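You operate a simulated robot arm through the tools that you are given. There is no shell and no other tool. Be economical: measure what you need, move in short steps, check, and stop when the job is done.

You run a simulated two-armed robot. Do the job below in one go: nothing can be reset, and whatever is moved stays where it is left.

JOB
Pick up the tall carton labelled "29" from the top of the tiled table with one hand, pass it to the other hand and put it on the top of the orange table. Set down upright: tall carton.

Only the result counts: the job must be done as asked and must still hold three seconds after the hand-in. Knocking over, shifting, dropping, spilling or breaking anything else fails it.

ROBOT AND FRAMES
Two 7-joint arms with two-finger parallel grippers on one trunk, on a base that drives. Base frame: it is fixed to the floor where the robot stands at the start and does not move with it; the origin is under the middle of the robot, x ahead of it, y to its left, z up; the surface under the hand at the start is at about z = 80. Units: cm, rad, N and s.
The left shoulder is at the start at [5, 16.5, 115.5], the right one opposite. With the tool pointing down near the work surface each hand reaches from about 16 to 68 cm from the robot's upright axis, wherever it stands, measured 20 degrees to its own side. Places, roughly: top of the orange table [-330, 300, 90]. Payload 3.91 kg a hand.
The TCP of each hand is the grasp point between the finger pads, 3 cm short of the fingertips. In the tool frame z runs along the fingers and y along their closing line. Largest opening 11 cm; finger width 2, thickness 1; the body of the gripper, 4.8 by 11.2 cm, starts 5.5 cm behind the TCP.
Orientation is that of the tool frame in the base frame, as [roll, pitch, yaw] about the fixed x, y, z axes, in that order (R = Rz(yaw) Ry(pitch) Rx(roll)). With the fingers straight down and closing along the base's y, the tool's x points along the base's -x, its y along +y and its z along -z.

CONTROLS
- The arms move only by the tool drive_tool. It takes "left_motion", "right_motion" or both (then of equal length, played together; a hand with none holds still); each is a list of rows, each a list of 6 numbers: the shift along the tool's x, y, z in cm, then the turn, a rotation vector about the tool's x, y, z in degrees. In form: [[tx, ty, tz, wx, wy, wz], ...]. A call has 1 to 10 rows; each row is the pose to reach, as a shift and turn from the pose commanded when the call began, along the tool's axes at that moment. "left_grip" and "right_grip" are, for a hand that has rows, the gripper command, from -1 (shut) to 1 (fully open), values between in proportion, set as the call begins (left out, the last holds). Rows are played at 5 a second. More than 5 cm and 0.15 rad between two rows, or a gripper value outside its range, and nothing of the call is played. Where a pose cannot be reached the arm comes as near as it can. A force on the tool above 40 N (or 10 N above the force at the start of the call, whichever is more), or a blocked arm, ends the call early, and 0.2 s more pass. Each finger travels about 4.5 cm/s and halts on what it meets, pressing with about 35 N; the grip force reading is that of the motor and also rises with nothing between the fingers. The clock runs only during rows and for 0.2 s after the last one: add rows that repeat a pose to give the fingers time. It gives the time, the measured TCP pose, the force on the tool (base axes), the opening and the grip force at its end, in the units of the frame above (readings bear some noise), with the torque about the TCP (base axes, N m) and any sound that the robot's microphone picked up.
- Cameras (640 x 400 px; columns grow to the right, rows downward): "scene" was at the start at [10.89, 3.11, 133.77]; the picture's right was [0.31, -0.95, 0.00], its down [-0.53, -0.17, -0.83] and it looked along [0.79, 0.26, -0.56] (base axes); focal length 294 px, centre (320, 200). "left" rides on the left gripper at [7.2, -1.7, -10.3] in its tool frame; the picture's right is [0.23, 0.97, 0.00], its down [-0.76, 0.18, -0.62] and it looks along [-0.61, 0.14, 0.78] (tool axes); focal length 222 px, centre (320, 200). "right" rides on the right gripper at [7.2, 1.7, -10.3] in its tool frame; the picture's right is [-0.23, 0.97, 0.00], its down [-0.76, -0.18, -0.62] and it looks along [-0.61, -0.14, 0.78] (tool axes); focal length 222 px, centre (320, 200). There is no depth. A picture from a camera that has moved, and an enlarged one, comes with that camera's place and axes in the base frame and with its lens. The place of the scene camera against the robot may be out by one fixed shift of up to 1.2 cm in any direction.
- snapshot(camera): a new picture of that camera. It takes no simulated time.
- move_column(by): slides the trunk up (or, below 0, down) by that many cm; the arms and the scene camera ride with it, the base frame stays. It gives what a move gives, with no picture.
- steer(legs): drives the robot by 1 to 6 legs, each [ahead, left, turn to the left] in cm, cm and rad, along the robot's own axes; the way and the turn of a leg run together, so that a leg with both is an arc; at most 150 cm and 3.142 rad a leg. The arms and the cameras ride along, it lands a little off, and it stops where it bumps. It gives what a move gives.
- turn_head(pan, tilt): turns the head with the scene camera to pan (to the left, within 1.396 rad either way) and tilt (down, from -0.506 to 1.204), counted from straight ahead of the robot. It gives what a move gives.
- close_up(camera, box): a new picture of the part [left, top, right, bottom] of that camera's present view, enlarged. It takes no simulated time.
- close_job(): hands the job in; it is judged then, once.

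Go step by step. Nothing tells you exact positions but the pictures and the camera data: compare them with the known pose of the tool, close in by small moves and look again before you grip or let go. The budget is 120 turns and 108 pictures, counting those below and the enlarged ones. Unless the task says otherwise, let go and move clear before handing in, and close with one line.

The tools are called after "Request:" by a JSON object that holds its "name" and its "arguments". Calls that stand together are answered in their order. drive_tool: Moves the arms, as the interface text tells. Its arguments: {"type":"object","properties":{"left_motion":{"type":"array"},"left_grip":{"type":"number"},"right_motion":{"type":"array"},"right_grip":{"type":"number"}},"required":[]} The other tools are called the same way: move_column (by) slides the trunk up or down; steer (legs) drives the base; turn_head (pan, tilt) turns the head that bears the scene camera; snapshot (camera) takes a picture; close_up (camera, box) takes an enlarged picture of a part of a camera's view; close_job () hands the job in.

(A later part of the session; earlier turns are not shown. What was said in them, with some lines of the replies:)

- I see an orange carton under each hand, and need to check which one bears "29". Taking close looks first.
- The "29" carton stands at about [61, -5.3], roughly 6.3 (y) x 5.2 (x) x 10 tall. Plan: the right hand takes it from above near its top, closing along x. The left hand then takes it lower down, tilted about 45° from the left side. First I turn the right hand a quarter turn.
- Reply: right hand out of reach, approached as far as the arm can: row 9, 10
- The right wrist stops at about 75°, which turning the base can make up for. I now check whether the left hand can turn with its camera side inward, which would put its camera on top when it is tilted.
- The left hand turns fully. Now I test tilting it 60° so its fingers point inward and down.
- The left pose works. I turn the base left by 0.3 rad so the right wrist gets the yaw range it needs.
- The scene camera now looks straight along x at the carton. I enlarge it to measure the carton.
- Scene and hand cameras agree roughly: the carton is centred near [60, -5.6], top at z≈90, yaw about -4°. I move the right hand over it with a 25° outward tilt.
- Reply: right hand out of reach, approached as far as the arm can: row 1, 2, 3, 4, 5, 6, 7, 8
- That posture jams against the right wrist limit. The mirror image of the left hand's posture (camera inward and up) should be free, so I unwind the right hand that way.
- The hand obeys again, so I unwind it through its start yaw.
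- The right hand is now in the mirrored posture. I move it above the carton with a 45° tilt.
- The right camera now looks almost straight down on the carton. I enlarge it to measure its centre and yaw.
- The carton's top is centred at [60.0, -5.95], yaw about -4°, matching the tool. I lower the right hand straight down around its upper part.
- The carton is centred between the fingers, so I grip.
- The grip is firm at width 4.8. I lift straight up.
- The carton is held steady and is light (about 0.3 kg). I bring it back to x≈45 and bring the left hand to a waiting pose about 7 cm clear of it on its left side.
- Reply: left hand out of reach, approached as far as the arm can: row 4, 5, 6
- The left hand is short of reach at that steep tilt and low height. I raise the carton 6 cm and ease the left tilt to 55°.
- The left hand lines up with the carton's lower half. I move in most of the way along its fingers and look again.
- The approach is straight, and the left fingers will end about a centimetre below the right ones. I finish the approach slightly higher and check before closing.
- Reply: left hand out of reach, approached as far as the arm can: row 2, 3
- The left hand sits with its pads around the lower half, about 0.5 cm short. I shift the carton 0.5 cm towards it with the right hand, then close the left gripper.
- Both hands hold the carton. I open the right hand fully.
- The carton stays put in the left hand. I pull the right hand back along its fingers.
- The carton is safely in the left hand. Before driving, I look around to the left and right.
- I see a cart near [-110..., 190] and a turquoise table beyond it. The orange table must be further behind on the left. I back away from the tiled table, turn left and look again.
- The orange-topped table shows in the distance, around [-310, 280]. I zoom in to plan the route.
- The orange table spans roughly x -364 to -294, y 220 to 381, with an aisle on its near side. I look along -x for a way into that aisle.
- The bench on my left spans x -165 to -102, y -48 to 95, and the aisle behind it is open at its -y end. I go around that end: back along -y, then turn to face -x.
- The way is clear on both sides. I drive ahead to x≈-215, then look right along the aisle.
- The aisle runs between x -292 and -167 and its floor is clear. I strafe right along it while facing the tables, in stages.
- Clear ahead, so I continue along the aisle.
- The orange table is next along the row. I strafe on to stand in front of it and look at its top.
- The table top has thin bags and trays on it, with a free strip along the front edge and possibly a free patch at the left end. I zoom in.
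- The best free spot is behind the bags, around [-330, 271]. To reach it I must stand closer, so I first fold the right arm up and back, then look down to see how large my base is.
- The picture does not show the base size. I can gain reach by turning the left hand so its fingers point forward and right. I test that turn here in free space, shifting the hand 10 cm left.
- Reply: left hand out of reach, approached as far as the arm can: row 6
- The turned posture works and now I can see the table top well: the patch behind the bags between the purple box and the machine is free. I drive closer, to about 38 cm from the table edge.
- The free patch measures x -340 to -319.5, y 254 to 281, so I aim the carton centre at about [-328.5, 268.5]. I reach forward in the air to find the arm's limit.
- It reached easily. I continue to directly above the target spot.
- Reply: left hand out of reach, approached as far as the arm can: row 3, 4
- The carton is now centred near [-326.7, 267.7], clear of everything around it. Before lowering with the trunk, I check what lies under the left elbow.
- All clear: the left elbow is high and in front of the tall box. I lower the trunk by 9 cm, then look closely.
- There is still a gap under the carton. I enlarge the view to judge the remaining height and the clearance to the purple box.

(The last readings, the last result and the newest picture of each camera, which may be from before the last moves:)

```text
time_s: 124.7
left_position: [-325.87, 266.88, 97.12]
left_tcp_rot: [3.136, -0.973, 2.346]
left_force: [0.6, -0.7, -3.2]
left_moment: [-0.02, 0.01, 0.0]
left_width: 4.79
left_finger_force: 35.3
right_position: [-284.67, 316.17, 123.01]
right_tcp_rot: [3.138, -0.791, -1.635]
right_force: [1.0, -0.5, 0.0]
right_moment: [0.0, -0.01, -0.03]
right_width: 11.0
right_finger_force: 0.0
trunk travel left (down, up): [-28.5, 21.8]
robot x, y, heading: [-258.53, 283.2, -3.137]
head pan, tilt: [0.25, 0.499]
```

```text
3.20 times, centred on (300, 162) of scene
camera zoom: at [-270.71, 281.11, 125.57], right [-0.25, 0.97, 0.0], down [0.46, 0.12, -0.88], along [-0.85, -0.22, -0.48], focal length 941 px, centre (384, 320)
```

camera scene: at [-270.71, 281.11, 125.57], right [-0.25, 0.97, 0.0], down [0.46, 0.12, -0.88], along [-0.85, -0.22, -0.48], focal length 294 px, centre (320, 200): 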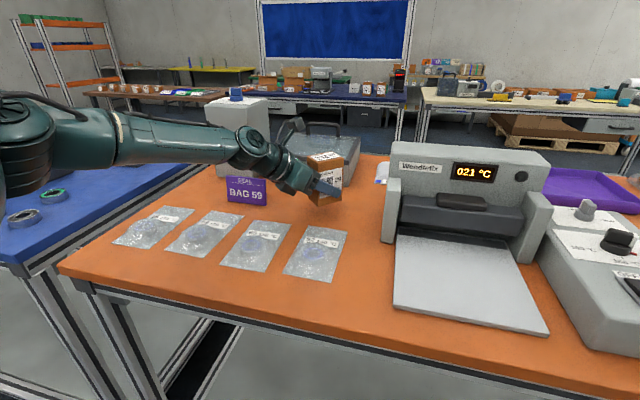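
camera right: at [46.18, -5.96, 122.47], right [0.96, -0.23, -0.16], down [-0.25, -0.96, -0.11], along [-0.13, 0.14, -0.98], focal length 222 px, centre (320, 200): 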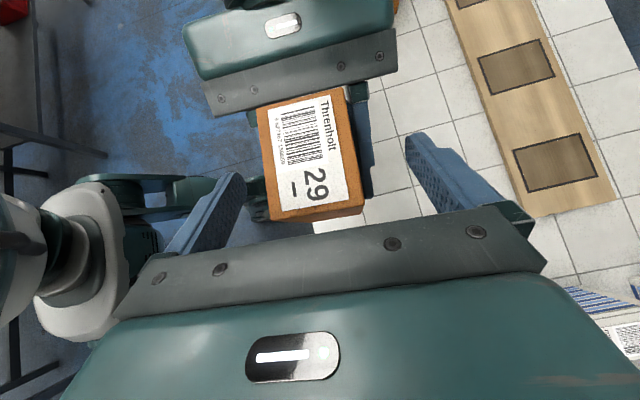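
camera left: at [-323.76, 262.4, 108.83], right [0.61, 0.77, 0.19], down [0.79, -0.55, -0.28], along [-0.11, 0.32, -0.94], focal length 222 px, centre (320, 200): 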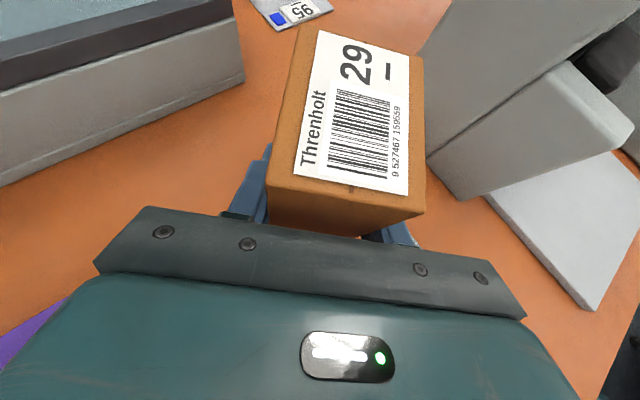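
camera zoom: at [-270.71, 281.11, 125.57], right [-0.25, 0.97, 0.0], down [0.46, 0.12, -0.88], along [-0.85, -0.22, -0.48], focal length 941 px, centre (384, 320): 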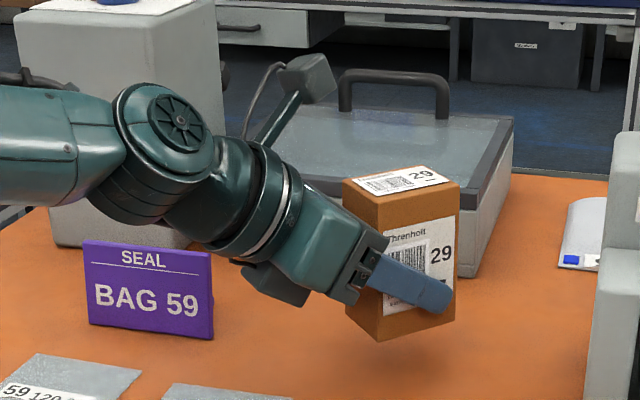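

The carton's bottom is about 3.5 cm above the table. I lower in small steps and watch the force.

Request:
{"name": "move_column", "arguments": {"by": -2.4}}

Request:
{"name": "move_column", "arguments": {"by": -0.4}}

Request:
{"name": "move_column", "arguments": {"by": -0.3}}

Request:
{"name": "close_up", "arguments": {"camera": "scene", "box": [200, 75, 400, 200]}}

```text
time_s: 125.4
left_position: [-325.73, 266.88, 94.53]
left_tcp_rot: [3.139, -0.976, 2.345]
left_force: [0.1, -0.1, -3.2]
left_moment: [0.03, -0.03, -0.01]
left_width: 4.77
left_finger_force: 35.6
right_position: [-284.81, 316.12, 120.61]
right_tcp_rot: [3.138, -0.794, -1.636]
right_force: [0.4, 0.9, -0.9]
right_moment: [-0.01, -0.02, -0.01]
right_width: 11.0
right_finger_force: 0.1
trunk travel left (down, up): [-26.1, 24.2]
robot x, y, heading: [-258.77, 283.13, -3.135]
head pan, tilt: [0.25, 0.499]
```

```text
time_s: 126.0
left_position: [-325.88, 266.89, 94.28]
left_tcp_rot: [3.137, -0.972, 2.346]
left_force: [-0.1, 0.2, -2.0]
left_moment: [-0.01, 0.01, 0.0]
left_width: 4.79
left_finger_force: 35.4
right_position: [-284.74, 316.17, 120.19]
right_tcp_rot: [3.139, -0.793, -1.637]
right_force: [0.3, -0.7, 0.8]
right_moment: [-0.04, 0.01, -0.01]
right_width: 10.99
right_finger_force: 0.1
trunk travel left (down, up): [-25.7, 24.6]
robot x, y, heading: [-258.54, 283.22, -3.135]
head pan, tilt: [0.25, 0.499]
```

```text
time_s: 126.5
left_position: [-325.89, 266.87, 94.09]
left_tcp_rot: [3.137, -0.975, 2.345]
left_force: [0.4, 0.2, -2.0]
left_moment: [0.01, -0.03, -0.03]
left_width: 4.8
left_finger_force: 35.5
right_position: [-284.73, 316.18, 120.01]
right_tcp_rot: [3.138, -0.792, -1.636]
right_force: [-1.1, 0.2, -0.2]
right_moment: [0.01, -0.02, -0.01]
right_width: 10.99
right_finger_force: 0.1
trunk travel left (down, up): [-25.4, 24.9]
robot x, y, heading: [-258.65, 282.73, -3.137]
head pan, tilt: [0.25, 0.499]
```

```text
3.20 times, centred on (300, 138) of scene
camera zoom: at [-270.7, 281.1, 122.47], right [-0.25, 0.97, 0.0], down [0.46, 0.12, -0.88], along [-0.85, -0.22, -0.48], focal length 941 px, centre (384, 400)
```

zoom: 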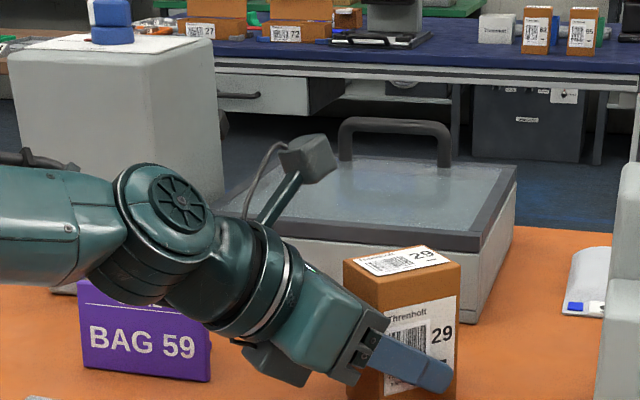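

Request:
{"name": "move_column", "arguments": {"by": -0.3}}

Request:
{"name": "close_up", "arguments": {"camera": "scene", "box": [240, 130, 400, 230]}}

```text
time_s: 127.0
left_position: [-325.87, 266.88, 93.84]
left_tcp_rot: [3.139, -0.975, 2.343]
left_force: [-0.2, -1.2, 3.2]
left_moment: [-0.19, -0.09, -0.02]
left_width: 4.8
left_finger_force: 35.2
right_position: [-284.6, 316.18, 119.69]
right_tcp_rot: [3.138, -0.794, -1.633]
right_force: [-0.5, 0.9, -0.5]
right_moment: [0.04, 0.0, 0.01]
right_width: 11.02
right_finger_force: 0.0
trunk travel left (down, up): [-25.1, 25.2]
robot x, y, heading: [-258.44, 283.12, -3.137]
head pan, tilt: [0.25, 0.499]
```

```text
4.00 times, centred on (320, 180) of scene
camera zoom: at [-270.65, 281.11, 122.19], right [-0.25, 0.97, 0.0], down [0.46, 0.12, -0.88], along [-0.85, -0.22, -0.48], focal length 1176 px, centre (320, 280)
```

zoom: 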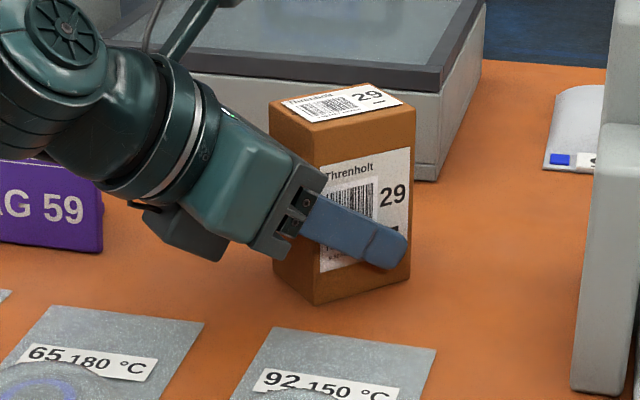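

Force shows contact: the carton stands on the table. I open the left fingers partway.

Request:
{"name": "drive_tool", "arguments": {"left_motion": [[0, 0, 0, 0, 0, 0], [0, 0, 0, 0, 0, 0], [0, 0, 0, 0, 0, 0], [0, 0, 0, 0, 0, 0], [0, 0, 0, 0, 0, 0]], "left_grip": 0.5}}

Request:
{"name": "close_up", "arguments": {"camera": "scene", "box": [240, 130, 400, 230]}}

Request:
{"name": "snapshot", "arguments": {"camera": "left"}}

```text
time_s: 128.2
left_position: [-325.84, 266.88, 93.74]
left_tcp_rot: [3.138, -0.974, 2.343]
left_force: [-0.1, 0.4, 0.1]
left_moment: [0.03, 0.01, 0.0]
left_width: 8.25
left_finger_force: 0.0
right_position: [-284.64, 316.14, 119.6]
right_tcp_rot: [3.139, -0.795, -1.634]
right_force: [-0.3, -0.6, -1.1]
right_moment: [0.0, 0.05, -0.01]
right_width: 10.99
right_finger_force: 0.0
trunk travel left (down, up): [-25.1, 25.2]
robot x, y, heading: [-258.72, 282.86, -3.131]
head pan, tilt: [0.25, 0.499]
```

```text
4.00 times, centred on (320, 180) of scene
camera zoom: at [-270.69, 281.11, 122.18], right [-0.25, 0.97, 0.0], down [0.46, 0.12, -0.88], along [-0.85, -0.22, -0.48], focal length 1176 px, centre (320, 280)
```

zoom: 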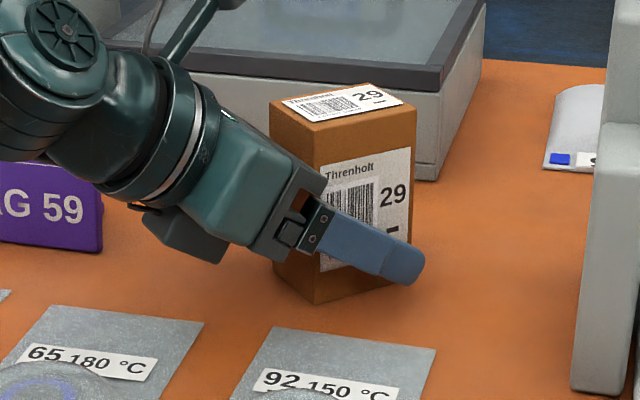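

```text
38 pictures are left
camera left: at [-323.74, 262.41, 105.46], right [0.61, 0.77, 0.19], down [0.79, -0.55, -0.28], along [-0.11, 0.32, -0.94], focal length 222 px, centre (320, 200)
```

left: 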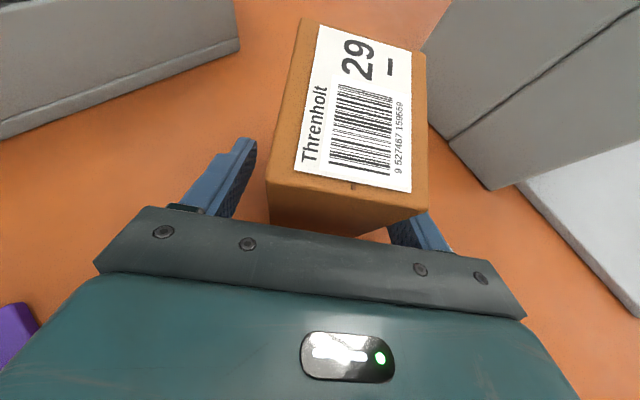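

The carton stands free and upright. I withdraw the left hand along its fingers, back and up.

Request:
{"name": "drive_tool", "arguments": {"left_motion": [[0, 0, -2, 0, 0, 0], [0, 0, -4.5, 0, 0, 0], [0, 0, -8, 0, 0, 0], [0, 0, -12, 0, 0, 0]]}}

Request:
{"name": "move_column", "arguments": {"by": 10}}

Request:
{"name": "snapshot", "arguments": {"camera": "scene"}}

Request:
{"name": "snapshot", "arguments": {"camera": "left"}}

```text
time_s: 129.2
left_position: [-318.95, 259.63, 100.49]
left_tcp_rot: [3.139, -0.973, 2.343]
left_force: [-0.4, 0.0, -0.3]
left_moment: [0.0, -0.02, 0.0]
left_width: 8.25
left_finger_force: 0.0
right_position: [-284.59, 316.36, 119.56]
right_tcp_rot: [3.138, -0.792, -1.633]
right_force: [-0.3, -0.5, -0.6]
right_moment: [0.01, -0.01, 0.02]
right_width: 11.01
right_finger_force: 0.0
trunk travel left (down, up): [-25.1, 25.2]
robot x, y, heading: [-258.56, 282.81, -3.137]
head pan, tilt: [0.25, 0.499]
```

```text
time_s: 130.5
left_position: [-318.98, 259.7, 110.4]
left_tcp_rot: [3.138, -0.974, 2.346]
left_force: [0.8, 1.3, 0.2]
left_moment: [-0.01, 0.01, 0.03]
left_width: 8.22
left_finger_force: 0.1
right_position: [-284.76, 316.18, 129.55]
right_tcp_rot: [3.137, -0.795, -1.635]
right_force: [0.0, 0.5, 0.0]
right_moment: [0.02, 0.02, 0.04]
right_width: 11.0
right_finger_force: 0.1
trunk travel left (down, up): [-35.1, 15.2]
robot x, y, heading: [-258.46, 282.91, -3.135]
head pan, tilt: [0.25, 0.499]
```

```text
37 pictures are left
camera scene: at [-270.7, 281.11, 132.17], right [-0.25, 0.97, 0.0], down [0.46, 0.12, -0.88], along [-0.85, -0.22, -0.48], focal length 294 px, centre (320, 200)
```

scene: 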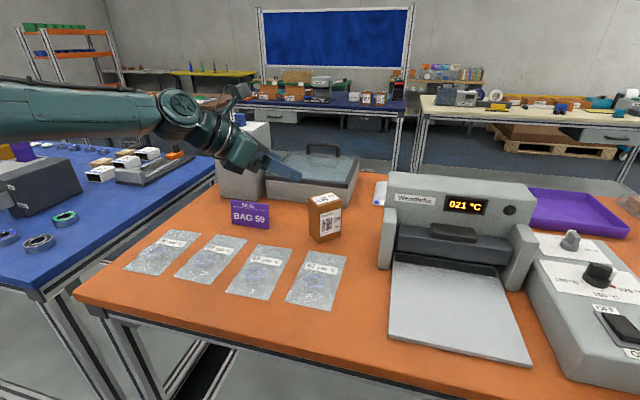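

```text
36 pictures are left
camera left: at [-316.85, 255.27, 122.19], right [0.61, 0.77, 0.19], down [0.79, -0.55, -0.28], along [-0.11, 0.32, -0.94], focal length 222 px, centre (320, 200)
```

left: 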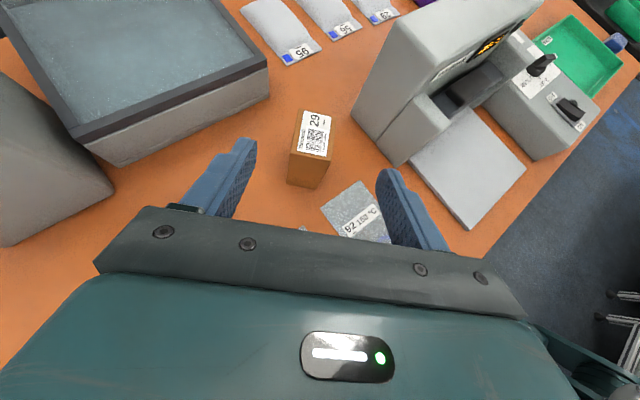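

The "29" carton stands upright and free on the orange table, nothing else was disturbed, and both hands are clear. I hand the job in.

Request:
{"name": "close_job", "arguments": {}}

```text
The job is handed in.
```

The tall carton "29" was picked up with the right hand, passed to the left hand in mid-air, and set down upright on the orange table behind the row of bags; the job is handed in.
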